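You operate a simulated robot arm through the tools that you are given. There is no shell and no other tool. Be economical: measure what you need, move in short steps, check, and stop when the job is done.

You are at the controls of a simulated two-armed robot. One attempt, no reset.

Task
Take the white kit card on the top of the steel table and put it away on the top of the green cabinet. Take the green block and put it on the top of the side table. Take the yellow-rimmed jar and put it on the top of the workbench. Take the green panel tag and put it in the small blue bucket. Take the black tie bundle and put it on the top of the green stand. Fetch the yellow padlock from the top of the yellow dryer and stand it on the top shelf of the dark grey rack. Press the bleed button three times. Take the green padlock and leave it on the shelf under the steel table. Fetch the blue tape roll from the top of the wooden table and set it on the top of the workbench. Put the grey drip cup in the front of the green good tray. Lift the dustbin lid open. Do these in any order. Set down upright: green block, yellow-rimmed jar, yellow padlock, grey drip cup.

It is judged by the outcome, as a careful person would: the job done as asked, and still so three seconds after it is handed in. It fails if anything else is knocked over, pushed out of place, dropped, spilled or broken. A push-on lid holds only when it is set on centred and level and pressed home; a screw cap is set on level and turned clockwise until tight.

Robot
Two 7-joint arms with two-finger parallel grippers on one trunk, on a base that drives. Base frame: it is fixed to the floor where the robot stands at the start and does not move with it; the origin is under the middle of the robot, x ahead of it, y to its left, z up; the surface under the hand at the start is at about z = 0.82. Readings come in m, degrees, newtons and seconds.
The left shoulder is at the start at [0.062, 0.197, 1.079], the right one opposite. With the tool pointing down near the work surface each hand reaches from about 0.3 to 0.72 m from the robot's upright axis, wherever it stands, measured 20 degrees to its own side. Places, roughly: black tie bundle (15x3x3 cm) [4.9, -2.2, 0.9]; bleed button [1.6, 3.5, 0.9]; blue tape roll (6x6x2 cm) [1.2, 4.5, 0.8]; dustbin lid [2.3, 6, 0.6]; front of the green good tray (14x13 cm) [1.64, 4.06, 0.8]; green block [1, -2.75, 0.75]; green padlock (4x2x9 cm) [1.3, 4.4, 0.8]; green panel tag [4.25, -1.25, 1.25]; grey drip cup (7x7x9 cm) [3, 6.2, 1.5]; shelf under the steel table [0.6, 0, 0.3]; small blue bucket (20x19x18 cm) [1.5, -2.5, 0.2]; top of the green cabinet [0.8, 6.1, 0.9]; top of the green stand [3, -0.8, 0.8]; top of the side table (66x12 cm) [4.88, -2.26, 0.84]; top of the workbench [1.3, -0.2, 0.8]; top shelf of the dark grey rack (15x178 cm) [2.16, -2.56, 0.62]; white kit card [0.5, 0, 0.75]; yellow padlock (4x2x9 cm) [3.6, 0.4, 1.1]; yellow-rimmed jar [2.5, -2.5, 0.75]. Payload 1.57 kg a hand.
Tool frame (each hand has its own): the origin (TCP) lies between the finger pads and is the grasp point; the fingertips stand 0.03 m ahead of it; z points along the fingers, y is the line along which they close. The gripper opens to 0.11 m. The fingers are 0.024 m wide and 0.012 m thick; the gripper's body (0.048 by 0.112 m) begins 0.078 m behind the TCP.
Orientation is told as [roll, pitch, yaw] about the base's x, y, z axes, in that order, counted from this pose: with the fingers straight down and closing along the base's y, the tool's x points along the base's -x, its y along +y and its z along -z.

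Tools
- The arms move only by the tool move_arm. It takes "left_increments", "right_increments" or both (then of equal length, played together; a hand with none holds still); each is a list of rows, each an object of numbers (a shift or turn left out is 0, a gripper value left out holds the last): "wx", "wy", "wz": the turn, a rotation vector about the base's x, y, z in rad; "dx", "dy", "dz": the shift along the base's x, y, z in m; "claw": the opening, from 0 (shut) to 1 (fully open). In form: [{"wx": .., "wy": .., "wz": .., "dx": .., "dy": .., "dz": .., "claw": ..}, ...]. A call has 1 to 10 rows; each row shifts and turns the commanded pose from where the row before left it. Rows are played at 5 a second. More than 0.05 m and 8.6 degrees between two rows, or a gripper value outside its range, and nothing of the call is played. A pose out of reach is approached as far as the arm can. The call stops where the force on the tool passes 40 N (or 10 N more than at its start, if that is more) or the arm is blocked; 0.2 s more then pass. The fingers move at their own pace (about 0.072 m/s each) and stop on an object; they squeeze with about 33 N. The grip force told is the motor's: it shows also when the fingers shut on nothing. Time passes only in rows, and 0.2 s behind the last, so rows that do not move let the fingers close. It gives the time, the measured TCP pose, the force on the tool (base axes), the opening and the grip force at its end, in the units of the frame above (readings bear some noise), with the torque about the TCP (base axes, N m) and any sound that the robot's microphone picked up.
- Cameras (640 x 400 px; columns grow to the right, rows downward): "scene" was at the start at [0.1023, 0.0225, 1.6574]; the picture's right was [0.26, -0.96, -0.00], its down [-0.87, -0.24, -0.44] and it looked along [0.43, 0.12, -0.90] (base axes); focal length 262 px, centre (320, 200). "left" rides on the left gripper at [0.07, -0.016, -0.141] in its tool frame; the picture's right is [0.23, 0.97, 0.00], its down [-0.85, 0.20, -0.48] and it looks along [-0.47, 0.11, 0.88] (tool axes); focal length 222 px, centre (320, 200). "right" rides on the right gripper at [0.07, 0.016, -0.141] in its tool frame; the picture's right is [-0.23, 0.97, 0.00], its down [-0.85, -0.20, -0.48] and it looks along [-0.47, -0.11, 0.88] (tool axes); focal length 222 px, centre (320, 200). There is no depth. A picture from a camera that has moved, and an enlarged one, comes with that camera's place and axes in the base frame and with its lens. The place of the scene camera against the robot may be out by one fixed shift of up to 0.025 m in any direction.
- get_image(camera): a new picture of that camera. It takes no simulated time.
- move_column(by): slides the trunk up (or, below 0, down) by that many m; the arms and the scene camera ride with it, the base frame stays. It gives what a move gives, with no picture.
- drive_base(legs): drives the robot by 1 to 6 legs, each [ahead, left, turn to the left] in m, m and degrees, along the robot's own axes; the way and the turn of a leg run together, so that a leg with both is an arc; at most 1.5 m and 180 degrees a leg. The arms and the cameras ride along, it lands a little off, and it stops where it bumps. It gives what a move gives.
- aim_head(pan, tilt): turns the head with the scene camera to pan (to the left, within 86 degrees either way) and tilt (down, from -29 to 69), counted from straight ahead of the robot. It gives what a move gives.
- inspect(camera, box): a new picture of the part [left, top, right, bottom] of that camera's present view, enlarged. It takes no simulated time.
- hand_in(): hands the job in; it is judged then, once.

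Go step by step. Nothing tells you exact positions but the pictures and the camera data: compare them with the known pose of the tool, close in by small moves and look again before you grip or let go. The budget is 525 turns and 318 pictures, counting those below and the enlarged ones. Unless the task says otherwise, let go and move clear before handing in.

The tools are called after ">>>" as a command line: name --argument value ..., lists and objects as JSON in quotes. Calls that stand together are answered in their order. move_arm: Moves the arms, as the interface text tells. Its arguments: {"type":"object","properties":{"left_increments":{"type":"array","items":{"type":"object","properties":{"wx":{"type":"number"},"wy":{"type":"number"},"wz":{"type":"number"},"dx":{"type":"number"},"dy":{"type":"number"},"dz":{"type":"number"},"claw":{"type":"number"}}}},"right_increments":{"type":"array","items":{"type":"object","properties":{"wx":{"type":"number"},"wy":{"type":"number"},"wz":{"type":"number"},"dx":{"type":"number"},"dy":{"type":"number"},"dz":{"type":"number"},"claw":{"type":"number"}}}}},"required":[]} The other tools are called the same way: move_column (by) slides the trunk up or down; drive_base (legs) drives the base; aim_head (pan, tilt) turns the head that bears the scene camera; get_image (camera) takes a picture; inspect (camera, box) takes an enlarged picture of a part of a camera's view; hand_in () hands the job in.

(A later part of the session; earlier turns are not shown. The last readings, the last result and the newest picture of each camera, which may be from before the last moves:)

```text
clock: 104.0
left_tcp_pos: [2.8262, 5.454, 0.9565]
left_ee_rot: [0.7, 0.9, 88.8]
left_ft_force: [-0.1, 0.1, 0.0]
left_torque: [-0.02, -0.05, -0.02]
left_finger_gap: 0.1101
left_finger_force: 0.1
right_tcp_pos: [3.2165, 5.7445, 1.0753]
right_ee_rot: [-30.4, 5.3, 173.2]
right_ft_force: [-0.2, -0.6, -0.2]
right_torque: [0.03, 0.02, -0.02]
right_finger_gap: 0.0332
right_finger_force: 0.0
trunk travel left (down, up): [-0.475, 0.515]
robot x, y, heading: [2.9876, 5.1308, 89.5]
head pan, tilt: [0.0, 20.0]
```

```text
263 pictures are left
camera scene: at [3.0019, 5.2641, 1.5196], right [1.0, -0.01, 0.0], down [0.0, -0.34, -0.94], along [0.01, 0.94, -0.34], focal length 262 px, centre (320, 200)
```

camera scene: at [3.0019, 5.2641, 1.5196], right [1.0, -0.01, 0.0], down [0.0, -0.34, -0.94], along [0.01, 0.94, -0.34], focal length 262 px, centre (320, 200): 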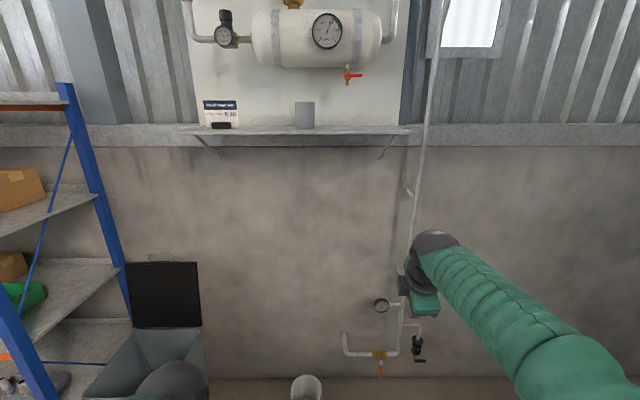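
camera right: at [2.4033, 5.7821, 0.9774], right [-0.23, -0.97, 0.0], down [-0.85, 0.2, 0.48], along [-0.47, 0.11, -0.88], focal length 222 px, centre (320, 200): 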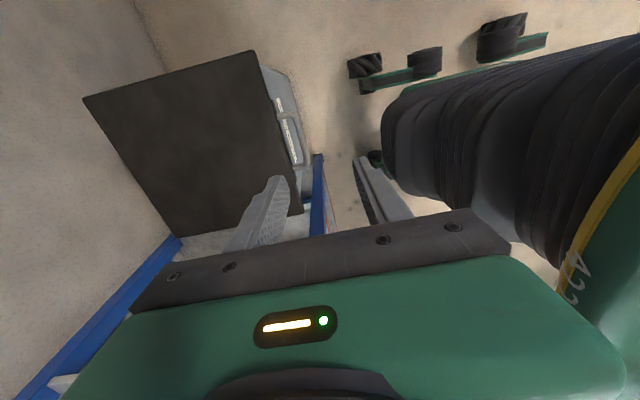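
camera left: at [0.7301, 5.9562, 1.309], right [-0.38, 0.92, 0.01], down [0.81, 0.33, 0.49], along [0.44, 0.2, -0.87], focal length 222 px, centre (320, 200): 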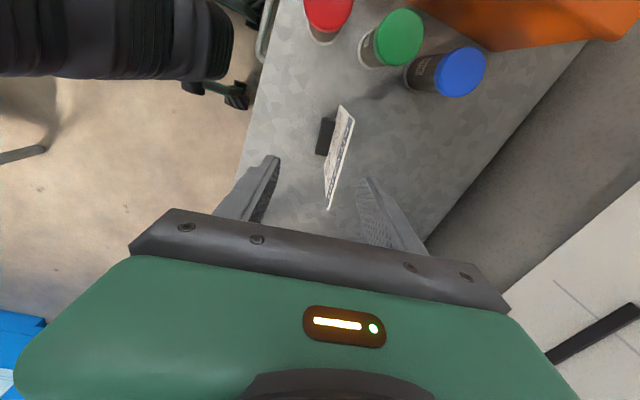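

The cup stands at about (2.96, 6.2) on the ledge at z≈1.44, under a tank (bottom ≈1.64), so I'll take it from the front with the left hand tilted forward. Raising the trunk and preparing both hands.

>>> move_column --by 0.4

>>> move_column --by 0.11

>>> move_arm --right_increments '[{"wx": -0.13, "dy": -0.04, "claw": 1}, {"wx": -0.13, "dy": -0.04}, {"wx": -0.1, "dy": -0.04, "wz": 0.1}, {"wx": -0.13, "dy": -0.04}, {"wy": -0.08, "dy": -0.03}, {}, {}]' --left_increments '[{"wx": 0.148, "dy": 0.02}, {"wx": 0.148, "dy": 0.02}, {"wx": 0.148, "dy": 0.02}, {"wx": 0.148, "dy": 0.02}, {"wx": 0.148, "dy": 0.02}, {"wx": 0.148, "dy": 0.02}, {"wx": 0.148, "dy": 0.02}]'

>>> get_image --camera "scene"

>>> get_image --camera "left"

```text
clock: 107.9
left_tcp_pos: [2.8251, 5.4543, 1.3564]
left_ee_rot: [0.7, 0.9, 88.9]
left_ft_force: [-0.1, -0.7, 0.0]
left_torque: [-0.01, 0.0, 0.02]
left_finger_gap: 0.1103
left_finger_force: 0.0
right_tcp_pos: [3.2163, 5.7444, 1.4754]
right_ee_rot: [-30.4, 5.4, 173.1]
right_ft_force: [0.7, -0.4, -0.8]
right_torque: [-0.01, -0.01, -0.01]
right_finger_gap: 0.0329
right_finger_force: 0.1
trunk travel left (down, up): [-0.875, 0.115]
robot x, y, heading: [2.9862, 5.1276, 89.3]
head pan, tilt: [0.0, 20.0]
```

```text
clock: 109.3
left_tcp_pos: [2.8259, 5.4544, 1.4668]
left_ee_rot: [0.7, 0.9, 88.8]
left_ft_force: [-0.7, 0.3, 0.0]
left_torque: [0.02, -0.01, 0.0]
left_finger_gap: 0.1101
left_finger_force: 0.1
right_tcp_pos: [3.2165, 5.7451, 1.5861]
right_ee_rot: [-30.3, 5.3, 173.1]
right_ft_force: [0.3, -0.5, -0.8]
right_torque: [-0.01, -0.01, -0.01]
right_finger_gap: 0.033
right_finger_force: 0.1
trunk travel left (down, up): [-0.985, 0.005]
robot x, y, heading: [2.9867, 5.1298, 89.3]
head pan, tilt: [0.0, 20.0]
```

```text
clock: 110.9
left_tcp_pos: [2.8365, 5.6314, 1.4534]
left_ee_rot: [2.6, -58.2, 87.7]
left_ft_force: [-0.3, 0.8, -0.2]
left_torque: [-0.01, -0.05, 0.01]
left_finger_gap: 0.1103
left_finger_force: 0.1
left hand out of reach, approached as far as the arm can: row 3, 6, 7
right_tcp_pos: [3.2202, 5.5589, 1.5833]
right_ee_rot: [-1.8, 11.3, -177.9]
right_ft_force: [-0.3, 0.2, 0.5]
right_torque: [-0.04, 0.01, -0.05]
right_finger_gap: 0.11
right_finger_force: 0.1
trunk travel left (down, up): [-0.985, 0.005]
robot x, y, heading: [2.9926, 5.1274, 89.6]
head pan, tilt: [0.0, 20.0]
```

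```text
262 pictures are left
camera scene: at [3.0066, 5.2688, 2.0293], right [1.0, -0.01, 0.0], down [-0.01, -0.35, -0.94], along [0.01, 0.94, -0.35], focal length 262 px, centre (320, 200)
```

scene: 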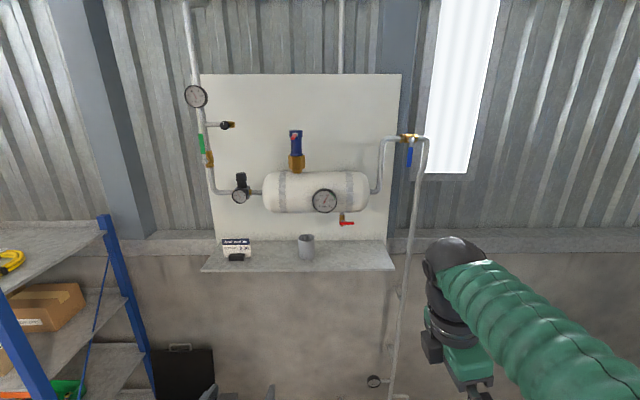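

```text
261 pictures are left
camera left: at [2.8532, 5.4726, 1.4679], right [-0.98, -0.12, -0.17], down [-0.18, 0.04, 0.98], along [-0.11, 0.99, -0.06], focal length 222 px, centre (320, 200)
```

left: 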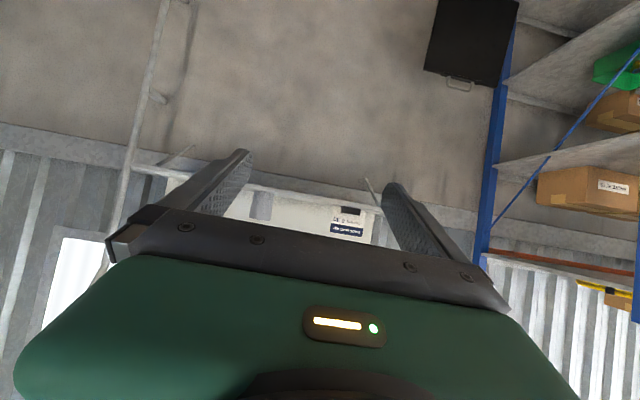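

Two views put the cup at about (2.96, 6.18) on the ledge at z≈1.45. I'll tidy the right hand (level it, pull it back), then drive up so the left hand is just in front of the cup.

>>> move_arm --right_increments '[{"wy": 0.1, "dy": -0.02, "dz": -0.03}, {"wy": 0.095, "dy": -0.02, "dz": -0.03}, {"wz": -0.148, "dz": -0.03}, {"wz": -0.148, "dz": -0.03}, {"wz": -0.148, "dz": -0.03}, {"wz": -0.148, "dz": -0.03}, {"wz": -0.148, "dy": -0.02}, {"wz": -0.148, "dy": -0.02}, {"wz": -0.148}, {"wz": -0.148}]'

>>> drive_base --legs '[[0.42, -0.125, 0]]'

>>> aim_head --pan 0 --tilt 40

>>> get_image --camera "scene"

>>> get_image --camera "left"

```text
clock: 113.1
left_tcp_pos: [2.8316, 5.6274, 1.4539]
left_ee_rot: [2.6, -58.3, 87.8]
left_ft_force: [0.4, 0.0, -0.3]
left_torque: [0.02, 0.0, 0.04]
left_finger_gap: 0.11
left_finger_force: 0.1
right_tcp_pos: [3.216, 5.4746, 1.4053]
right_ee_rot: [-2.4, 0.4, 114.0]
right_ft_force: [-0.5, 0.0, 0.0]
right_torque: [-0.02, 0.0, -0.01]
right_finger_gap: 0.1098
right_finger_force: 0.1
trunk travel left (down, up): [-0.985, 0.005]
robot x, y, heading: [2.996, 5.1327, 89.2]
head pan, tilt: [0.0, 20.0]
```

```text
clock: 115.7
left_tcp_pos: [2.9624, 6.0231, 1.4565]
left_ee_rot: [2.5, -58.4, 87.8]
left_ft_force: [0.1, 0.2, 0.8]
left_torque: [-0.02, 0.03, 0.01]
left_finger_gap: 0.1103
left_finger_force: 0.0
right_tcp_pos: [3.3451, 5.8689, 1.4078]
right_ee_rot: [-2.5, 0.2, 113.8]
right_ft_force: [-0.5, 0.1, 1.0]
right_torque: [-0.01, -0.02, -0.01]
right_finger_gap: 0.1098
right_finger_force: 0.0
trunk travel left (down, up): [-0.985, 0.005]
robot x, y, heading: [3.1224, 5.53, 88.7]
head pan, tilt: [0.0, 20.0]
```

```text
clock: 116.5
left_tcp_pos: [2.965, 6.0275, 1.4548]
left_ee_rot: [2.5, -58.4, 87.7]
left_ft_force: [-0.3, 0.9, 0.9]
left_torque: [0.02, 0.0, 0.0]
left_finger_gap: 0.1099
left_finger_force: 0.0
right_tcp_pos: [3.3465, 5.8708, 1.4059]
right_ee_rot: [-2.4, 0.3, 113.8]
right_ft_force: [0.0, 0.1, 0.3]
right_torque: [0.02, -0.03, -0.02]
right_finger_gap: 0.11
right_finger_force: 0.0
trunk travel left (down, up): [-0.985, 0.005]
robot x, y, heading: [3.1202, 5.5345, 88.9]
head pan, tilt: [0.0, 40.0]
```

```text
260 pictures are left
camera scene: at [3.1319, 5.6538, 1.9985], right [1.0, -0.02, 0.0], down [-0.01, -0.64, -0.77], along [0.01, 0.77, -0.64], focal length 262 px, centre (320, 200)
```

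scene: 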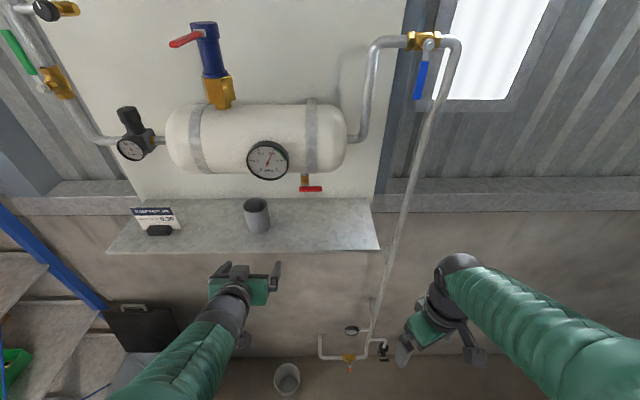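

```text
259 pictures are left
camera left: at [2.9807, 5.8685, 1.469], right [-0.98, -0.12, -0.17], down [-0.18, 0.04, 0.98], along [-0.11, 0.99, -0.06], focal length 222 px, centre (320, 200)
```

left: 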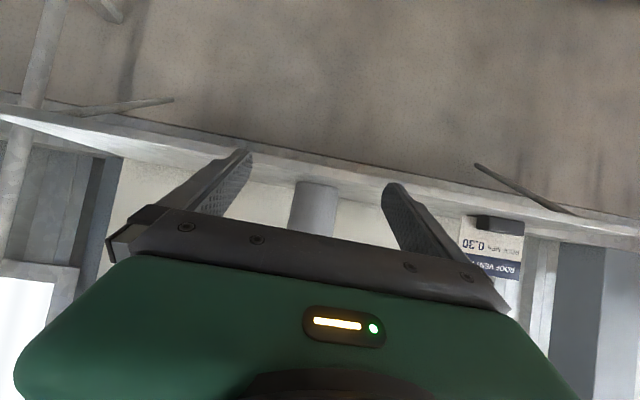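

The cup is centred between the fingers at (2.957, 6.19), ledge top ≈1.43. I'll rise a little and move forward around it.

>>> move_arm --left_increments '[{"dz": 0.03, "dx": -0.006}, {"dy": 0.03}, {"dy": 0.03}, {"dy": 0.03}, {"dy": 0.03}, {"dy": 0.015, "dz": -0.003}]'

>>> get_image --camera "scene"

>>> get_image --camera "left"

```text
clock: 117.9
left_tcp_pos: [2.9615, 6.1607, 1.4833]
left_ee_rot: [2.7, -58.2, 87.5]
left_ft_force: [-0.6, -0.3, -0.2]
left_torque: [-0.01, 0.04, -0.01]
left_finger_gap: 0.11
left_finger_force: 0.0
left hand out of reach, approached as far as the arm can: row 6
right_tcp_pos: [3.3502, 5.8751, 1.4054]
right_ee_rot: [-2.4, 0.4, 114.0]
right_ft_force: [-0.2, 0.2, 0.4]
right_torque: [0.0, 0.02, 0.03]
right_finger_gap: 0.1101
right_finger_force: 0.0
trunk travel left (down, up): [-0.985, 0.005]
robot x, y, heading: [3.1233, 5.5323, 89.3]
head pan, tilt: [0.0, 40.0]
```

```text
258 pictures are left
camera scene: at [3.135, 5.6599, 1.998], right [1.0, -0.02, 0.0], down [-0.01, -0.65, -0.76], along [0.01, 0.76, -0.65], focal length 262 px, centre (320, 200)
```

scene: 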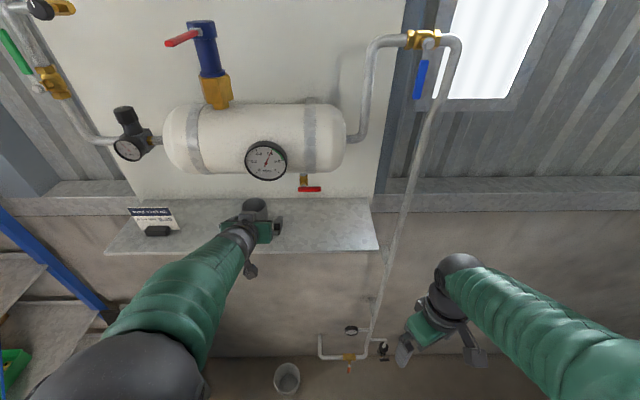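

```text
257 pictures are left
camera left: at [2.978, 6.0038, 1.4977], right [-0.98, -0.11, -0.17], down [-0.17, 0.04, 0.98], along [-0.11, 0.99, -0.06], focal length 222 px, centre (320, 200)
```

left: 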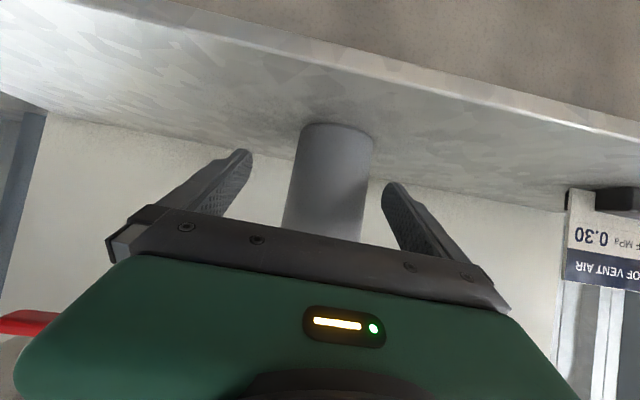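

The cup (centre y≈6.21) is between the fingers but the arm is at its reach limit; I'll nudge the base 4.5 cm forward.

>>> drive_base --legs '[[0.045, 0, 0]]'

>>> get_image --camera "left"

>>> inspect --camera "scene" --box '[190, 160, 330, 300]'

```text
clock: 118.8
left_tcp_pos: [2.9622, 6.1947, 1.4896]
left_ee_rot: [2.4, -58.8, 87.7]
left_ft_force: [0.3, 0.5, -0.4]
left_torque: [0.01, -0.05, 0.02]
left_finger_gap: 0.1097
left_finger_force: 0.1
right_tcp_pos: [3.3505, 5.9069, 1.4088]
right_ee_rot: [-2.6, -0.3, 113.8]
right_ft_force: [0.5, 0.4, 0.1]
right_torque: [0.01, 0.0, 0.04]
right_finger_gap: 0.1099
right_finger_force: 0.1
trunk travel left (down, up): [-0.985, 0.005]
robot x, y, heading: [3.1235, 5.5804, 88.9]
head pan, tilt: [0.0, 40.0]
```

```text
256 pictures are left
camera left: at [2.979, 6.0367, 1.5029], right [-0.98, -0.11, -0.17], down [-0.18, 0.03, 0.98], along [-0.1, 0.99, -0.05], focal length 222 px, centre (320, 200)
```

left: 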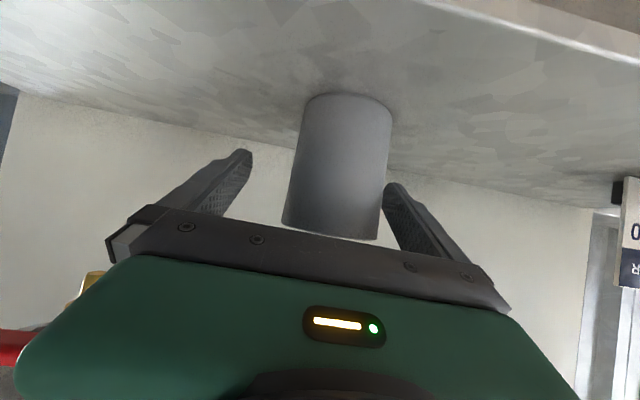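

```text
2.86 times, centred on (260, 230) of scene
camera zoom: at [3.1355, 5.6911, 1.9991], right [1.0, -0.02, 0.0], down [-0.01, -0.64, -0.77], along [0.01, 0.77, -0.64], focal length 748 px, centre (491, 114)
```

zoom: 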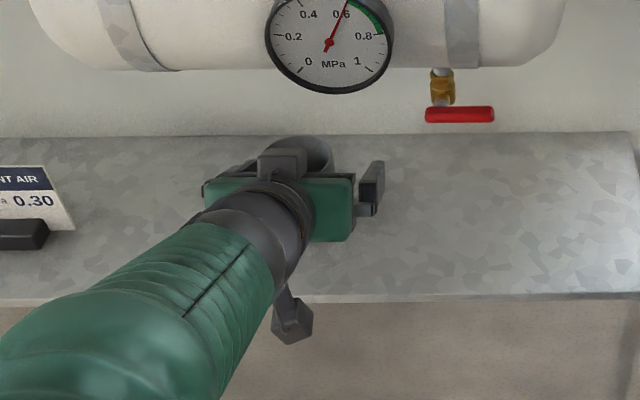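

>>> move_arm --left_increments '[{"dx": -0.018, "dy": 0.006, "dz": -0.008}, {"dy": 0.006}, {"claw": 0.4}, {"claw": 0.2}, {"claw": 0.0}, {}, {}]'

>>> get_image --camera "left"

```text
clock: 120.4
left_tcp_pos: [2.9459, 6.2051, 1.4873]
left_ee_rot: [2.3, -58.6, 87.7]
left_ft_force: [0.6, 4.7, 15.5]
left_torque: [0.03, -0.37, 0.07]
left_finger_gap: 0.0635
left_finger_force: 33.0
left hand out of reach, approached as far as the arm can: row 1, 2
right_tcp_pos: [3.3497, 5.9156, 1.4069]
right_ee_rot: [-2.5, 0.1, 113.9]
right_ft_force: [0.6, -0.2, -0.6]
right_torque: [0.04, 0.01, 0.01]
right_finger_gap: 0.1098
right_finger_force: 0.1
trunk travel left (down, up): [-0.985, 0.005]
robot x, y, heading: [3.1263, 5.5834, 88.6]
head pan, tilt: [0.0, 40.0]
```

```text
254 pictures are left
camera left: at [2.9623, 6.0475, 1.5005], right [-0.98, -0.11, -0.17], down [-0.18, 0.04, 0.98], along [-0.1, 0.99, -0.06], focal length 222 px, centre (320, 200)
```

left: 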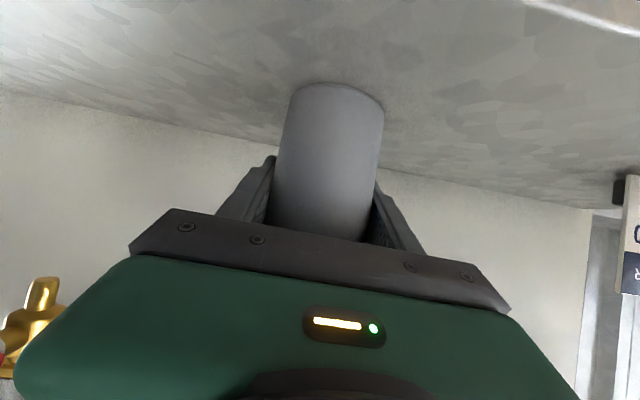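

The cup is gripped. I'll lift it a little and check it left the ledge level.

>>> move_arm --left_increments '[{"dz": 0.01}, {"dz": 0.01}, {"dz": 0.01, "dy": -0.01}, {"dz": 0.01, "dy": -0.01}]'

>>> get_image --camera "left"

>>> inspect --camera "scene" --box '[190, 160, 330, 300]'

```text
clock: 121.4
left_tcp_pos: [2.9452, 6.1837, 1.5255]
left_ee_rot: [2.5, -58.5, 87.6]
left_ft_force: [-0.5, 0.6, 0.4]
left_torque: [0.0, 0.0, -0.02]
left_finger_gap: 0.0633
left_finger_force: 33.9
right_tcp_pos: [3.3486, 5.9147, 1.4071]
right_ee_rot: [-2.5, 0.1, 113.8]
right_ft_force: [-0.7, -0.2, -0.8]
right_torque: [-0.06, -0.04, -0.06]
right_finger_gap: 0.1099
right_finger_force: 0.0
trunk travel left (down, up): [-0.985, 0.005]
robot x, y, heading: [3.1273, 5.5813, 89.2]
head pan, tilt: [0.0, 40.0]
```

```text
253 pictures are left
camera left: at [2.9614, 6.0256, 1.5385], right [-0.98, -0.11, -0.17], down [-0.18, 0.04, 0.98], along [-0.1, 0.99, -0.06], focal length 222 px, centre (320, 200)
```

left: 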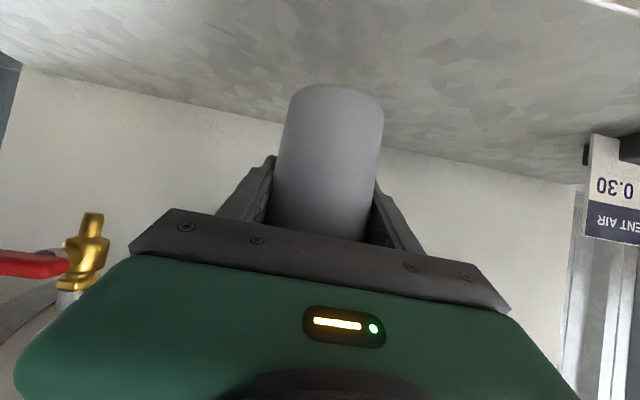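

```text
2.86 times, centred on (260, 230) of scene
camera zoom: at [3.1334, 5.7027, 1.9983], right [1.0, -0.02, 0.0], down [-0.01, -0.64, -0.77], along [0.01, 0.77, -0.64], focal length 748 px, centre (491, 114)
```

zoom: 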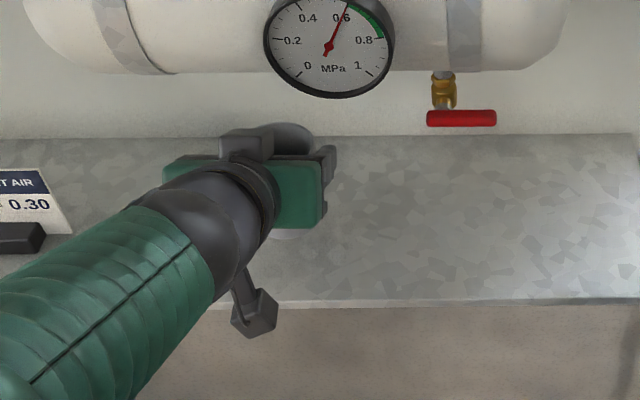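

The cup is lifted level. I'll back away from the wall and turn to face the wooden table.

>>> drive_base --legs '[[-0.7, 0, 0], [0, 0, 90]]'

>>> move_column --by -0.3

>>> aim_head --pan 10 --tilt 25

>>> get_image --camera "scene"

```text
clock: 129.0
left_tcp_pos: [2.5128, 4.7097, 1.5248]
left_ee_rot: [2.4, -58.6, 179.0]
left_ft_force: [0.6, -0.6, -1.4]
left_torque: [-0.02, -0.02, 0.0]
left_finger_gap: 0.0635
left_finger_force: 33.0
right_tcp_pos: [2.7697, 5.1201, 1.4063]
right_ee_rot: [-2.5, 0.2, -154.7]
right_ft_force: [0.2, -0.9, -1.1]
right_torque: [-0.03, -0.05, 0.01]
right_finger_gap: 0.11
right_finger_force: 0.1
trunk travel left (down, up): [-0.985, 0.005]
robot x, y, heading: [3.1113, 4.9031, -179.5]
head pan, tilt: [0.0, 40.0]
```

```text
clock: 132.0
left_tcp_pos: [2.5134, 4.7092, 1.2248]
left_ee_rot: [2.5, -58.5, 179.1]
left_ft_force: [-0.7, -0.3, -0.3]
left_torque: [-0.05, -0.01, 0.0]
left_finger_gap: 0.0635
left_finger_force: 32.4
right_tcp_pos: [2.7704, 5.1193, 1.1076]
right_ee_rot: [-2.5, 0.1, -154.8]
right_ft_force: [0.3, 0.1, 0.7]
right_torque: [-0.01, 0.0, 0.03]
right_finger_gap: 0.1102
right_finger_force: 0.1
trunk travel left (down, up): [-0.685, 0.305]
robot x, y, heading: [3.1105, 4.902, -179.3]
head pan, tilt: [0.0, 40.0]
```

```text
clock: 132.8
left_tcp_pos: [2.5128, 4.7096, 1.2246]
left_ee_rot: [2.5, -58.5, 179.1]
left_ft_force: [-1.0, 0.1, -0.7]
left_torque: [0.02, 0.01, -0.01]
left_finger_gap: 0.0635
left_finger_force: 33.4
right_tcp_pos: [2.7705, 5.1198, 1.107]
right_ee_rot: [-2.5, 0.0, -154.8]
right_ft_force: [0.3, 0.7, 0.2]
right_torque: [0.0, -0.01, 0.01]
right_finger_gap: 0.1099
right_finger_force: 0.1
trunk travel left (down, up): [-0.685, 0.305]
robot x, y, heading: [3.1101, 4.9033, -179.5]
head pan, tilt: [10.0, 25.0]
```

```text
251 pictures are left
camera scene: at [2.9984, 4.8912, 1.7215], right [-0.18, 0.98, 0.0], down [0.42, 0.08, -0.91], along [-0.89, -0.17, -0.42], focal length 262 px, centre (320, 200)
```

scene: 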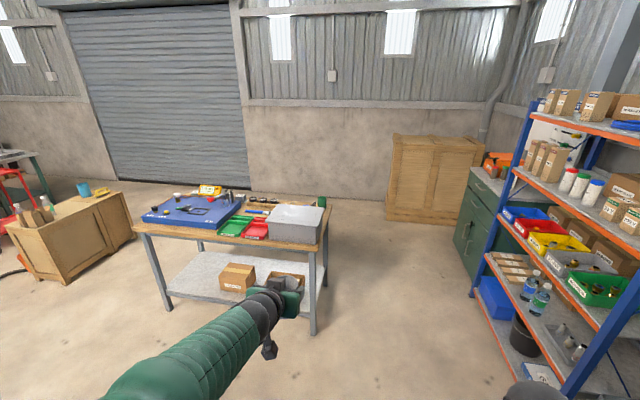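

>>> inspect --camera "scene" --box '[120, 170, 340, 260]'

```text
2.91 times, centred on (230, 215) of scene
camera zoom: at [2.9984, 4.8912, 1.7215], right [-0.18, 0.98, 0.0], down [0.42, 0.08, -0.91], along [-0.89, -0.17, -0.42], focal length 761 px, centre (582, 156)
```

zoom: 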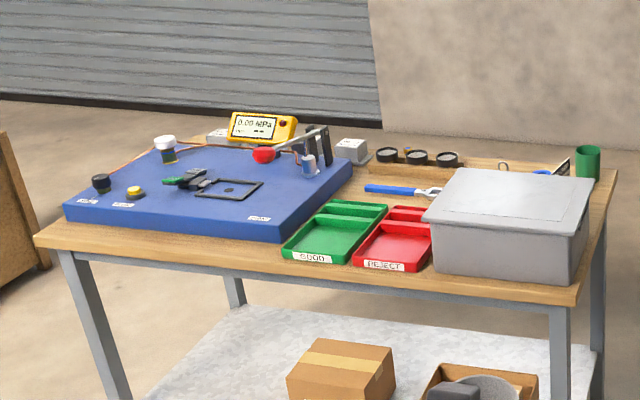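

The wooden table's front faces me: blue test board with buttons at left, green GOOD tray beside it. I'll drive up so the left hand with the cup is just short of the tray's front compartment.

>>> drive_base --legs '[[0.7, 0.63, 0]]'

>>> aim_head --pan 10 --tilt 45

>>> get_image --camera "scene"

```text
clock: 137.7
left_tcp_pos: [1.8395, 4.0539, 1.2258]
left_ee_rot: [2.4, -58.5, 179.3]
left_ft_force: [-0.3, -0.4, -0.3]
left_torque: [0.02, 0.03, 0.02]
left_finger_gap: 0.0635
left_finger_force: 32.8
right_tcp_pos: [2.0943, 4.4657, 1.1065]
right_ee_rot: [-2.4, 0.1, -154.4]
right_ft_force: [0.2, 0.6, 0.1]
right_torque: [0.0, -0.01, 0.01]
right_finger_gap: 0.11
right_finger_force: 0.1
trunk travel left (down, up): [-0.685, 0.305]
robot x, y, heading: [2.4369, 4.2472, -179.2]
head pan, tilt: [10.0, 25.0]
```

```text
clock: 138.6
left_tcp_pos: [1.8394, 4.0516, 1.2258]
left_ee_rot: [2.4, -58.5, 179.4]
left_ft_force: [0.3, -0.3, 0.7]
left_torque: [0.01, 0.04, 0.0]
left_finger_gap: 0.0634
left_finger_force: 33.6
right_tcp_pos: [2.0946, 4.4643, 1.1072]
right_ee_rot: [-2.4, 0.1, -154.5]
right_ft_force: [-0.3, 0.5, -0.9]
right_torque: [0.0, -0.01, 0.02]
right_finger_gap: 0.1099
right_finger_force: 0.1
trunk travel left (down, up): [-0.685, 0.305]
robot x, y, heading: [2.4349, 4.2488, -179.3]
head pan, tilt: [10.0, 45.0]
```

```text
249 pictures are left
camera scene: at [2.3334, 4.2391, 1.691], right [-0.19, 0.98, 0.0], down [0.7, 0.13, -0.71], along [-0.69, -0.13, -0.71], focal length 262 px, centre (320, 200)
```

scene: 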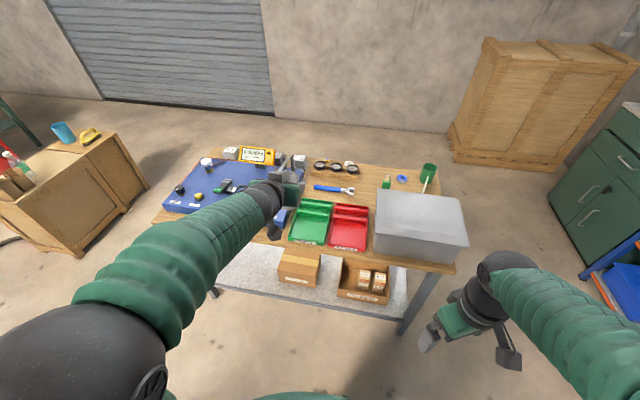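

The front compartment of the GOOD tray is at about (1.645, 4.065). I'll lower the trunk with the cup still in front of the table, then check.

>>> move_column --by -0.25

>>> drive_base --legs '[[0.14, 0, -1]]'

>>> get_image --camera "scene"

>>> get_image --camera "left"

```text
clock: 141.1
left_tcp_pos: [1.8398, 4.0518, 0.9752]
left_ee_rot: [2.4, -58.5, 179.6]
left_ft_force: [0.4, 0.1, 0.1]
left_torque: [0.03, 0.0, -0.03]
left_finger_gap: 0.0632
left_finger_force: 32.7
right_tcp_pos: [2.0946, 4.4641, 0.8579]
right_ee_rot: [-2.4, 0.1, -154.4]
right_ft_force: [-0.8, 0.2, -0.9]
right_torque: [0.0, 0.0, 0.02]
right_finger_gap: 0.11
right_finger_force: 0.1
trunk travel left (down, up): [-0.435, 0.555]
robot x, y, heading: [2.4353, 4.2479, -179.3]
head pan, tilt: [10.0, 45.0]
```

```text
clock: 142.5
left_tcp_pos: [1.6927, 4.0633, 0.9751]
left_ee_rot: [2.4, -58.4, 178.3]
left_ft_force: [0.8, 0.0, -0.9]
left_torque: [-0.01, 0.02, 0.01]
left_finger_gap: 0.0635
left_finger_force: 33.4
right_tcp_pos: [1.9565, 4.4698, 0.8565]
right_ee_rot: [-2.5, 0.1, -155.5]
right_ft_force: [-0.8, -0.6, -0.2]
right_torque: [-0.03, 0.01, -0.01]
right_finger_gap: 0.1101
right_finger_force: 0.1
trunk travel left (down, up): [-0.435, 0.555]
robot x, y, heading: [2.2957, 4.246, 179.9]
head pan, tilt: [10.0, 45.0]
```

```text
248 pictures are left
camera scene: at [2.1912, 4.2402, 1.441], right [-0.17, 0.99, 0.0], down [0.7, 0.12, -0.71], along [-0.7, -0.12, -0.71], focal length 262 px, centre (320, 200)
```

scene: 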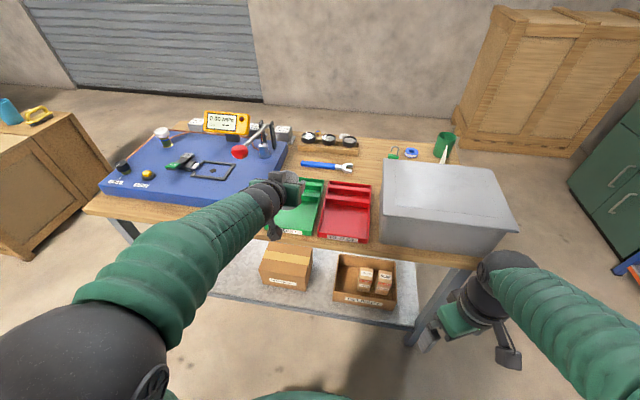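

```text
247 pictures are left
camera left: at [1.8502, 4.0803, 0.9881], right [0.12, -0.98, -0.17], down [-0.04, -0.18, 0.98], along [-0.99, -0.12, -0.06], focal length 222 px, centre (320, 200)
```

left: 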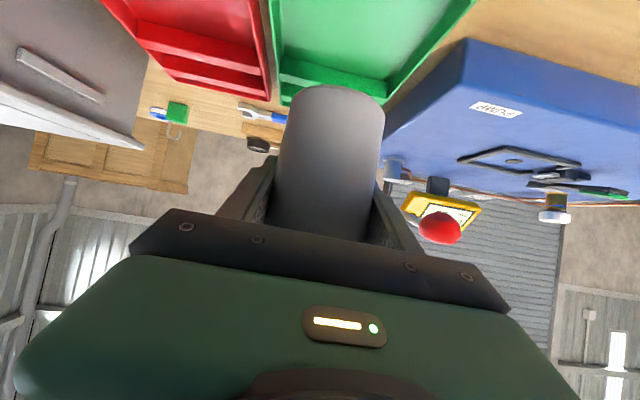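

>>> inspect --camera "scene" --box '[230, 140, 400, 260]'

>>> inspect --camera "left" --box '[240, 0, 500, 160]'

```text
3.33 times, centred on (315, 200) of scene
camera zoom: at [2.1912, 4.2402, 1.441], right [-0.17, 0.99, 0.0], down [0.7, 0.12, -0.71], along [-0.7, -0.12, -0.71], focal length 872 px, centre (337, 200)
```

zoom: 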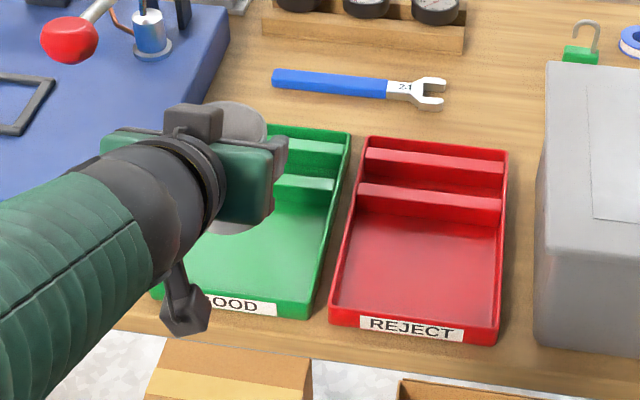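

```text
2.46 times, centred on (370, 80) of left
camera zoom: at [1.8502, 4.0803, 0.9881], right [0.12, -0.98, -0.17], down [-0.04, -0.18, 0.98], along [-0.99, -0.12, -0.06], focal length 547 px, centre (197, 495)
```

zoom: 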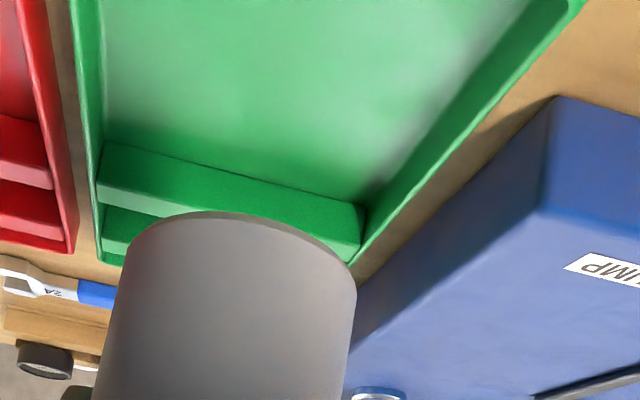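

The front compartment floor spans x 1.57–1.70, y 3.985–4.125. I'll centre the cup there and lower it.

>>> move_arm --left_increments '[{"dx": -0.022, "dy": -0.004}, {"dx": -0.021, "dy": -0.003}, {"dz": -0.03}, {"dz": -0.03}, {"dz": -0.025}, {}]'

>>> get_image --camera "left"

>>> inspect --camera "scene" --box '[200, 140, 370, 260]'

```text
clock: 144.1
left_tcp_pos: [1.6866, 4.0644, 0.959]
left_ee_rot: [-8.1, -62.5, -172.5]
left_ft_force: [-0.8, 0.2, 0.1]
left_torque: [0.0, -0.02, 0.03]
left_finger_gap: 0.0634
left_finger_force: 32.9
left hand out of reach, approached as far as the arm can: row 3, 4, 5
right_tcp_pos: [1.9572, 4.4695, 0.8602]
right_ee_rot: [-2.6, -0.1, -155.5]
right_ft_force: [0.6, 0.3, 0.0]
right_torque: [-0.02, 0.0, -0.01]
right_finger_gap: 0.11
right_finger_force: 0.0
trunk travel left (down, up): [-0.435, 0.555]
robot x, y, heading: [2.2959, 4.2444, 179.8]
head pan, tilt: [10.0, 45.0]
stopped in row 6 (left hand): the arm was blocked; the commanded pose is now the measured one
```

```text
244 pictures are left
camera left: at [1.844, 4.0811, 0.9618], right [0.11, -0.96, -0.26], down [0.03, -0.26, 0.96], along [-0.99, -0.11, 0.0], focal length 222 px, centre (320, 200)
```

left: 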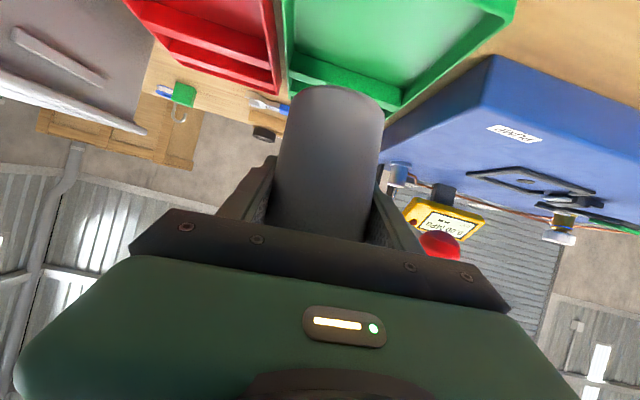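

```text
3.33 times, centred on (285, 200) of scene
camera zoom: at [2.192, 4.2401, 1.4434], right [-0.17, 0.99, 0.0], down [0.7, 0.12, -0.71], along [-0.7, -0.12, -0.71], focal length 872 px, centre (437, 200)
```

zoom: 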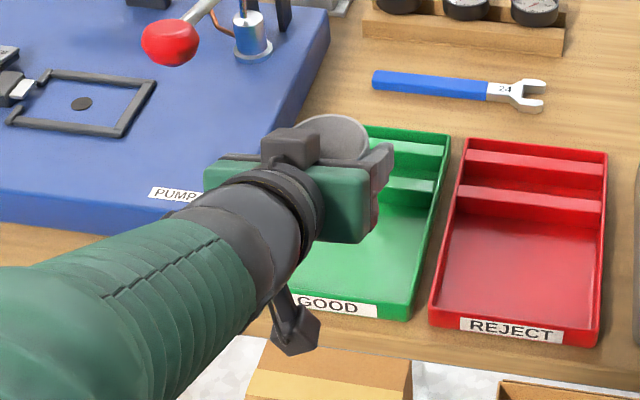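

Lowering by the arm ran into a joint limit and tilted the cup a bit. I'll restore the level pose, and use the trunk and base for the remaining motion instead.

>>> move_arm --left_increments '[{"dz": 0.01, "dx": 0.004, "wx": -0.045, "wy": -0.04}, {"dz": 0.008, "dx": 0.004, "wx": -0.042, "wy": -0.04}, {}]'

>>> get_image --camera "left"

```text
clock: 144.9
left_tcp_pos: [1.6934, 4.0649, 0.9712]
left_ee_rot: [2.8, -57.9, 178.1]
left_ft_force: [-0.4, 0.3, -0.9]
left_torque: [0.01, -0.02, -0.01]
left_finger_gap: 0.0634
left_finger_force: 33.0
right_tcp_pos: [1.9563, 4.4701, 0.8579]
right_ee_rot: [-2.5, 0.1, -155.5]
right_ft_force: [1.1, -0.4, 0.5]
right_torque: [-0.02, 0.02, 0.0]
right_finger_gap: 0.11
right_finger_force: 0.0
trunk travel left (down, up): [-0.435, 0.555]
robot x, y, heading: [2.2954, 4.249, 179.7]
head pan, tilt: [10.0, 45.0]
```

```text
242 pictures are left
camera left: at [1.8511, 4.0817, 0.9862], right [0.13, -0.98, -0.17], down [-0.05, -0.17, 0.98], along [-0.99, -0.12, -0.07], focal length 222 px, centre (320, 200)
```

left: 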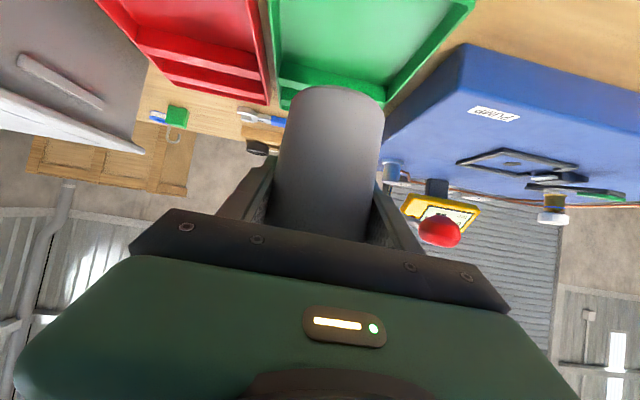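

Level again. Driving forward 4 cm so the cup is over the compartment, then lowering by the trunk.

>>> drive_base --legs '[[0.043, 0.007, 0]]'

>>> move_column --by -0.08

>>> get_image --camera "left"

>>> inspect --camera "scene" --box '[200, 120, 370, 240]'

```text
clock: 145.8
left_tcp_pos: [1.652, 4.0601, 0.9713]
left_ee_rot: [3.1, -58.0, 177.8]
left_ft_force: [-0.5, -0.8, -0.8]
left_torque: [-0.02, 0.06, -0.01]
left_finger_gap: 0.0633
left_finger_force: 32.9
right_tcp_pos: [1.9141, 4.4657, 0.8564]
right_ee_rot: [-2.3, 0.0, -155.6]
right_ft_force: [-0.8, 0.4, 0.1]
right_torque: [-0.02, -0.03, -0.03]
right_finger_gap: 0.1103
right_finger_force: 0.0
trunk travel left (down, up): [-0.435, 0.555]
robot x, y, heading: [2.2542, 4.2387, 180.1]
head pan, tilt: [10.0, 45.0]
```

```text
clock: 146.9
left_tcp_pos: [1.6516, 4.0574, 0.891]
left_ee_rot: [2.6, -58.0, 178.1]
left_ft_force: [-0.3, -0.7, -1.0]
left_torque: [0.02, 0.0, -0.01]
left_finger_gap: 0.0632
left_finger_force: 32.7
right_tcp_pos: [1.9152, 4.463, 0.7777]
right_ee_rot: [-2.5, 0.1, -155.6]
right_ft_force: [-0.1, 0.5, -0.6]
right_torque: [0.02, -0.02, 0.03]
right_finger_gap: 0.11
right_finger_force: 0.1
trunk travel left (down, up): [-0.355, 0.635]
robot x, y, heading: [2.2516, 4.2385, 179.5]
head pan, tilt: [10.0, 45.0]
```

```text
241 pictures are left
camera left: at [1.8092, 4.0756, 0.9062], right [0.13, -0.98, -0.17], down [-0.05, -0.17, 0.98], along [-0.99, -0.12, -0.07], focal length 222 px, centre (320, 200)
```

left: 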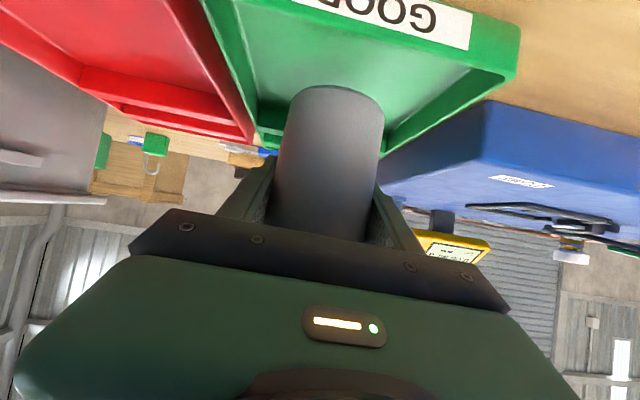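

```text
3.33 times, centred on (285, 180) of scene
camera zoom: at [2.1498, 4.2337, 1.361], right [-0.17, 0.99, 0.0], down [0.7, 0.12, -0.71], along [-0.7, -0.12, -0.71], focal length 872 px, centre (437, 267)
```

zoom: 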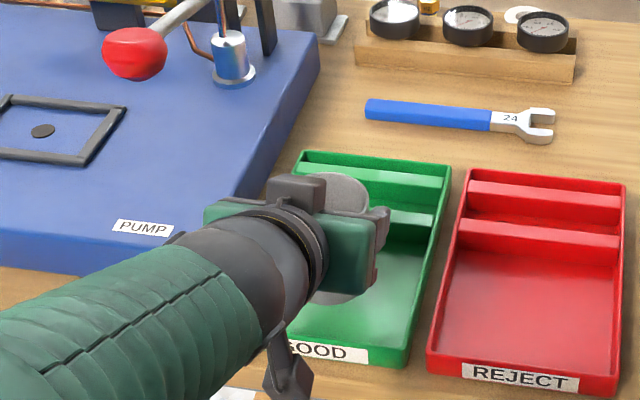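

>>> move_column --by -0.022

>>> move_column --by -0.007

>>> get_image --camera "left"

```text
clock: 147.6
left_tcp_pos: [1.6523, 4.0589, 0.8693]
left_ee_rot: [2.9, -58.0, 178.1]
left_ft_force: [0.4, -0.8, -0.5]
left_torque: [0.03, 0.0, 0.0]
left_finger_gap: 0.0636
left_finger_force: 32.6
right_tcp_pos: [1.9153, 4.4628, 0.7551]
right_ee_rot: [-2.5, 0.0, -155.6]
right_ft_force: [-0.2, -0.2, -0.3]
right_torque: [-0.02, -0.01, -0.01]
right_finger_gap: 0.1101
right_finger_force: 0.1
trunk travel left (down, up): [-0.333, 0.657]
robot x, y, heading: [2.2526, 4.2389, 179.6]
head pan, tilt: [10.0, 45.0]
```

```text
clock: 148.2
left_tcp_pos: [1.6513, 4.0588, 0.8615]
left_ee_rot: [2.8, -58.1, 178.1]
left_ft_force: [-0.1, 0.0, -0.6]
left_torque: [-0.02, 0.02, 0.01]
left_finger_gap: 0.0635
left_finger_force: 33.0
right_tcp_pos: [1.9152, 4.4632, 0.748]
right_ee_rot: [-2.5, 0.1, -155.6]
right_ft_force: [0.1, 0.6, 0.6]
right_torque: [0.06, -0.02, 0.0]
right_finger_gap: 0.1099
right_finger_force: 0.1
trunk travel left (down, up): [-0.326, 0.664]
robot x, y, heading: [2.252, 4.2405, 179.6]
head pan, tilt: [10.0, 45.0]
```

```text
239 pictures are left
camera left: at [1.8093, 4.0756, 0.8771], right [0.13, -0.98, -0.17], down [-0.05, -0.17, 0.98], along [-0.99, -0.12, -0.07], focal length 222 px, centre (320, 200)
```

left: 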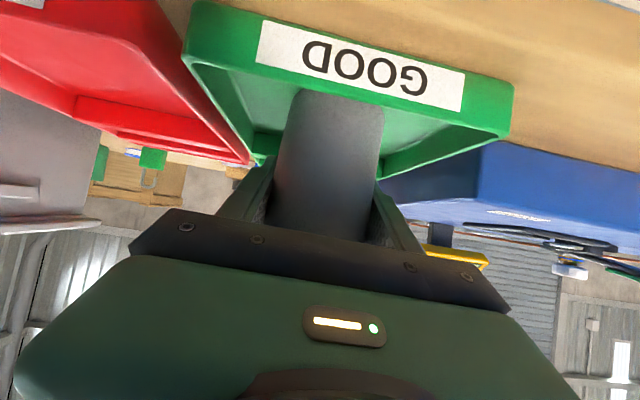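

>>> move_column --by -0.007

>>> move_column --by -0.006

```text
clock: 148.7
left_tcp_pos: [1.6525, 4.0586, 0.8599]
left_ee_rot: [2.7, -58.4, 178.4]
left_ft_force: [-3.4, -5.1, 23.0]
left_torque: [0.28, -0.24, -0.08]
left_finger_gap: 0.0638
left_finger_force: 33.0
right_tcp_pos: [1.9177, 4.4631, 0.7438]
right_ee_rot: [-2.6, -0.1, -155.5]
right_ft_force: [-0.1, 0.9, 0.4]
right_torque: [0.01, 0.01, 0.02]
right_finger_gap: 0.1097
right_finger_force: 0.0
trunk travel left (down, up): [-0.319, 0.671]
robot x, y, heading: [2.2534, 4.2404, 179.9]
head pan, tilt: [10.0, 45.0]
```

```text
clock: 149.3
left_tcp_pos: [1.6547, 4.0577, 0.8516]
left_ee_rot: [2.7, -58.1, 178.2]
left_ft_force: [-2.2, -5.0, 22.0]
left_torque: [0.26, -0.25, -0.06]
left_finger_gap: 0.0629
left_finger_force: 33.0
right_tcp_pos: [1.9157, 4.4639, 0.7375]
right_ee_rot: [-2.7, 0.0, -155.5]
right_ft_force: [0.6, 0.6, -0.7]
right_torque: [0.04, 0.01, -0.02]
right_finger_gap: 0.1098
right_finger_force: 0.1
trunk travel left (down, up): [-0.313, 0.677]
robot x, y, heading: [2.2512, 4.2429, 179.6]
head pan, tilt: [10.0, 45.0]
```

The cup is down on the tray floor (22 N contact). I'll open partly and draw back along the finger axis.

>>> move_arm --left_increments '[{"claw": 0.68}, {"claw": 0.78}, {}, {"dx": 0.017, "dz": 0.011}, {"dx": 0.034, "dz": 0.021}, {"dx": 0.034, "dz": 0.021}, {"dx": 0.034, "dz": 0.021}]'

>>> get_image --camera "scene"

>>> get_image --camera "left"

```text
clock: 150.9
left_tcp_pos: [1.747, 4.0506, 0.9073]
left_ee_rot: [2.3, -57.8, 178.8]
left_ft_force: [-0.2, 0.5, -1.2]
left_torque: [-0.05, 0.0, 0.09]
left_finger_gap: 0.0857
left_finger_force: 0.0
left hand out of reach, approached as far as the arm can: row 5, 7
right_tcp_pos: [1.9153, 4.4578, 0.7373]
right_ee_rot: [-2.8, 0.2, -155.3]
right_ft_force: [-0.1, -0.2, -0.6]
right_torque: [-0.01, -0.02, -0.02]
right_finger_gap: 0.11
right_finger_force: 0.0
trunk travel left (down, up): [-0.313, 0.677]
robot x, y, heading: [2.2512, 4.2394, 179.9]
head pan, tilt: [10.0, 45.0]
```

```text
238 pictures are left
camera scene: at [2.1504, 4.2259, 1.3189], right [-0.17, 0.99, 0.0], down [0.7, 0.12, -0.71], along [-0.7, -0.12, -0.71], focal length 262 px, centre (320, 200)
```

scene: 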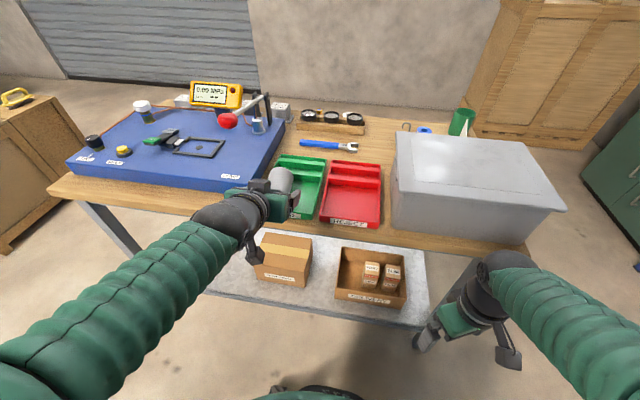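

```text
237 pictures are left
camera left: at [1.9034, 4.0687, 0.923], right [0.13, -0.98, -0.17], down [-0.05, -0.18, 0.98], along [-0.99, -0.12, -0.07], focal length 222 px, centre (320, 200)
```

left: 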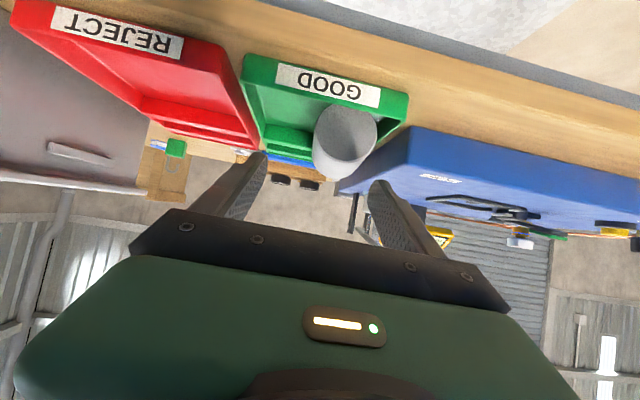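

The cup stands upright in the front of the GOOD tray. I'll back the base off, then check it and the buttons.

>>> drive_base --legs '[[-0.25, 0, 0]]'

>>> move_column --by 0.3

>>> aim_head --pan 15 --tilt 40

>>> inspect --camera "scene" --box '[120, 120, 480, 330]'

```text
clock: 152.7
left_tcp_pos: [1.9961, 4.0568, 0.9093]
left_ee_rot: [2.8, -58.0, 178.2]
left_ft_force: [-0.1, -0.2, -0.3]
left_torque: [0.02, 0.01, 0.02]
left_finger_gap: 0.0859
left_finger_force: 0.1
right_tcp_pos: [2.1658, 4.4618, 0.7372]
right_ee_rot: [-2.5, 0.0, -155.3]
right_ft_force: [0.8, 0.3, 0.4]
right_torque: [-0.01, 0.01, 0.03]
right_finger_gap: 0.1098
right_finger_force: 0.1
trunk travel left (down, up): [-0.313, 0.677]
robot x, y, heading: [2.5038, 4.2375, 180.1]
head pan, tilt: [10.0, 45.0]
```

```text
clock: 155.7
left_tcp_pos: [1.9949, 4.0572, 1.2099]
left_ee_rot: [2.8, -58.0, 178.2]
left_ft_force: [-0.3, 0.2, 0.2]
left_torque: [-0.01, -0.04, -0.02]
left_finger_gap: 0.0861
left_finger_force: 0.0
right_tcp_pos: [2.1631, 4.4622, 1.0357]
right_ee_rot: [-2.5, 0.1, -155.4]
right_ft_force: [0.5, 0.4, 1.2]
right_torque: [-0.04, 0.02, -0.04]
right_finger_gap: 0.1101
right_finger_force: 0.1
trunk travel left (down, up): [-0.613, 0.377]
robot x, y, heading: [2.4985, 4.2392, 179.9]
head pan, tilt: [10.0, 45.0]
```

```text
clock: 156.4
left_tcp_pos: [1.9949, 4.0562, 1.2086]
left_ee_rot: [2.8, -58.0, 178.2]
left_ft_force: [0.5, -0.9, 0.8]
left_torque: [-0.01, -0.01, -0.02]
left_finger_gap: 0.0857
left_finger_force: 0.1
right_tcp_pos: [2.1647, 4.4615, 1.0365]
right_ee_rot: [-2.5, 0.1, -155.5]
right_ft_force: [1.2, 0.6, 0.3]
right_torque: [0.0, 0.01, 0.02]
right_finger_gap: 0.11
right_finger_force: 0.1
trunk travel left (down, up): [-0.613, 0.377]
robot x, y, heading: [2.5013, 4.2385, 179.9]
head pan, tilt: [15.0, 40.0]
```

```text
1.78 times, centred on (300, 225) of scene
camera zoom: at [2.3975, 4.2248, 1.6263], right [-0.26, 0.97, 0.0], down [0.62, 0.16, -0.77], along [-0.74, -0.2, -0.64], focal length 465 px, centre (356, 156)
```

zoom: 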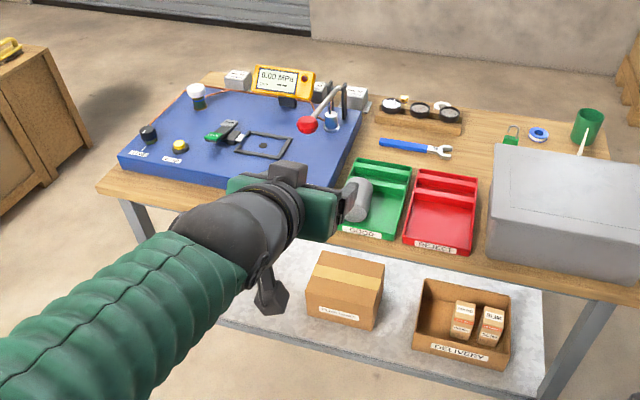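

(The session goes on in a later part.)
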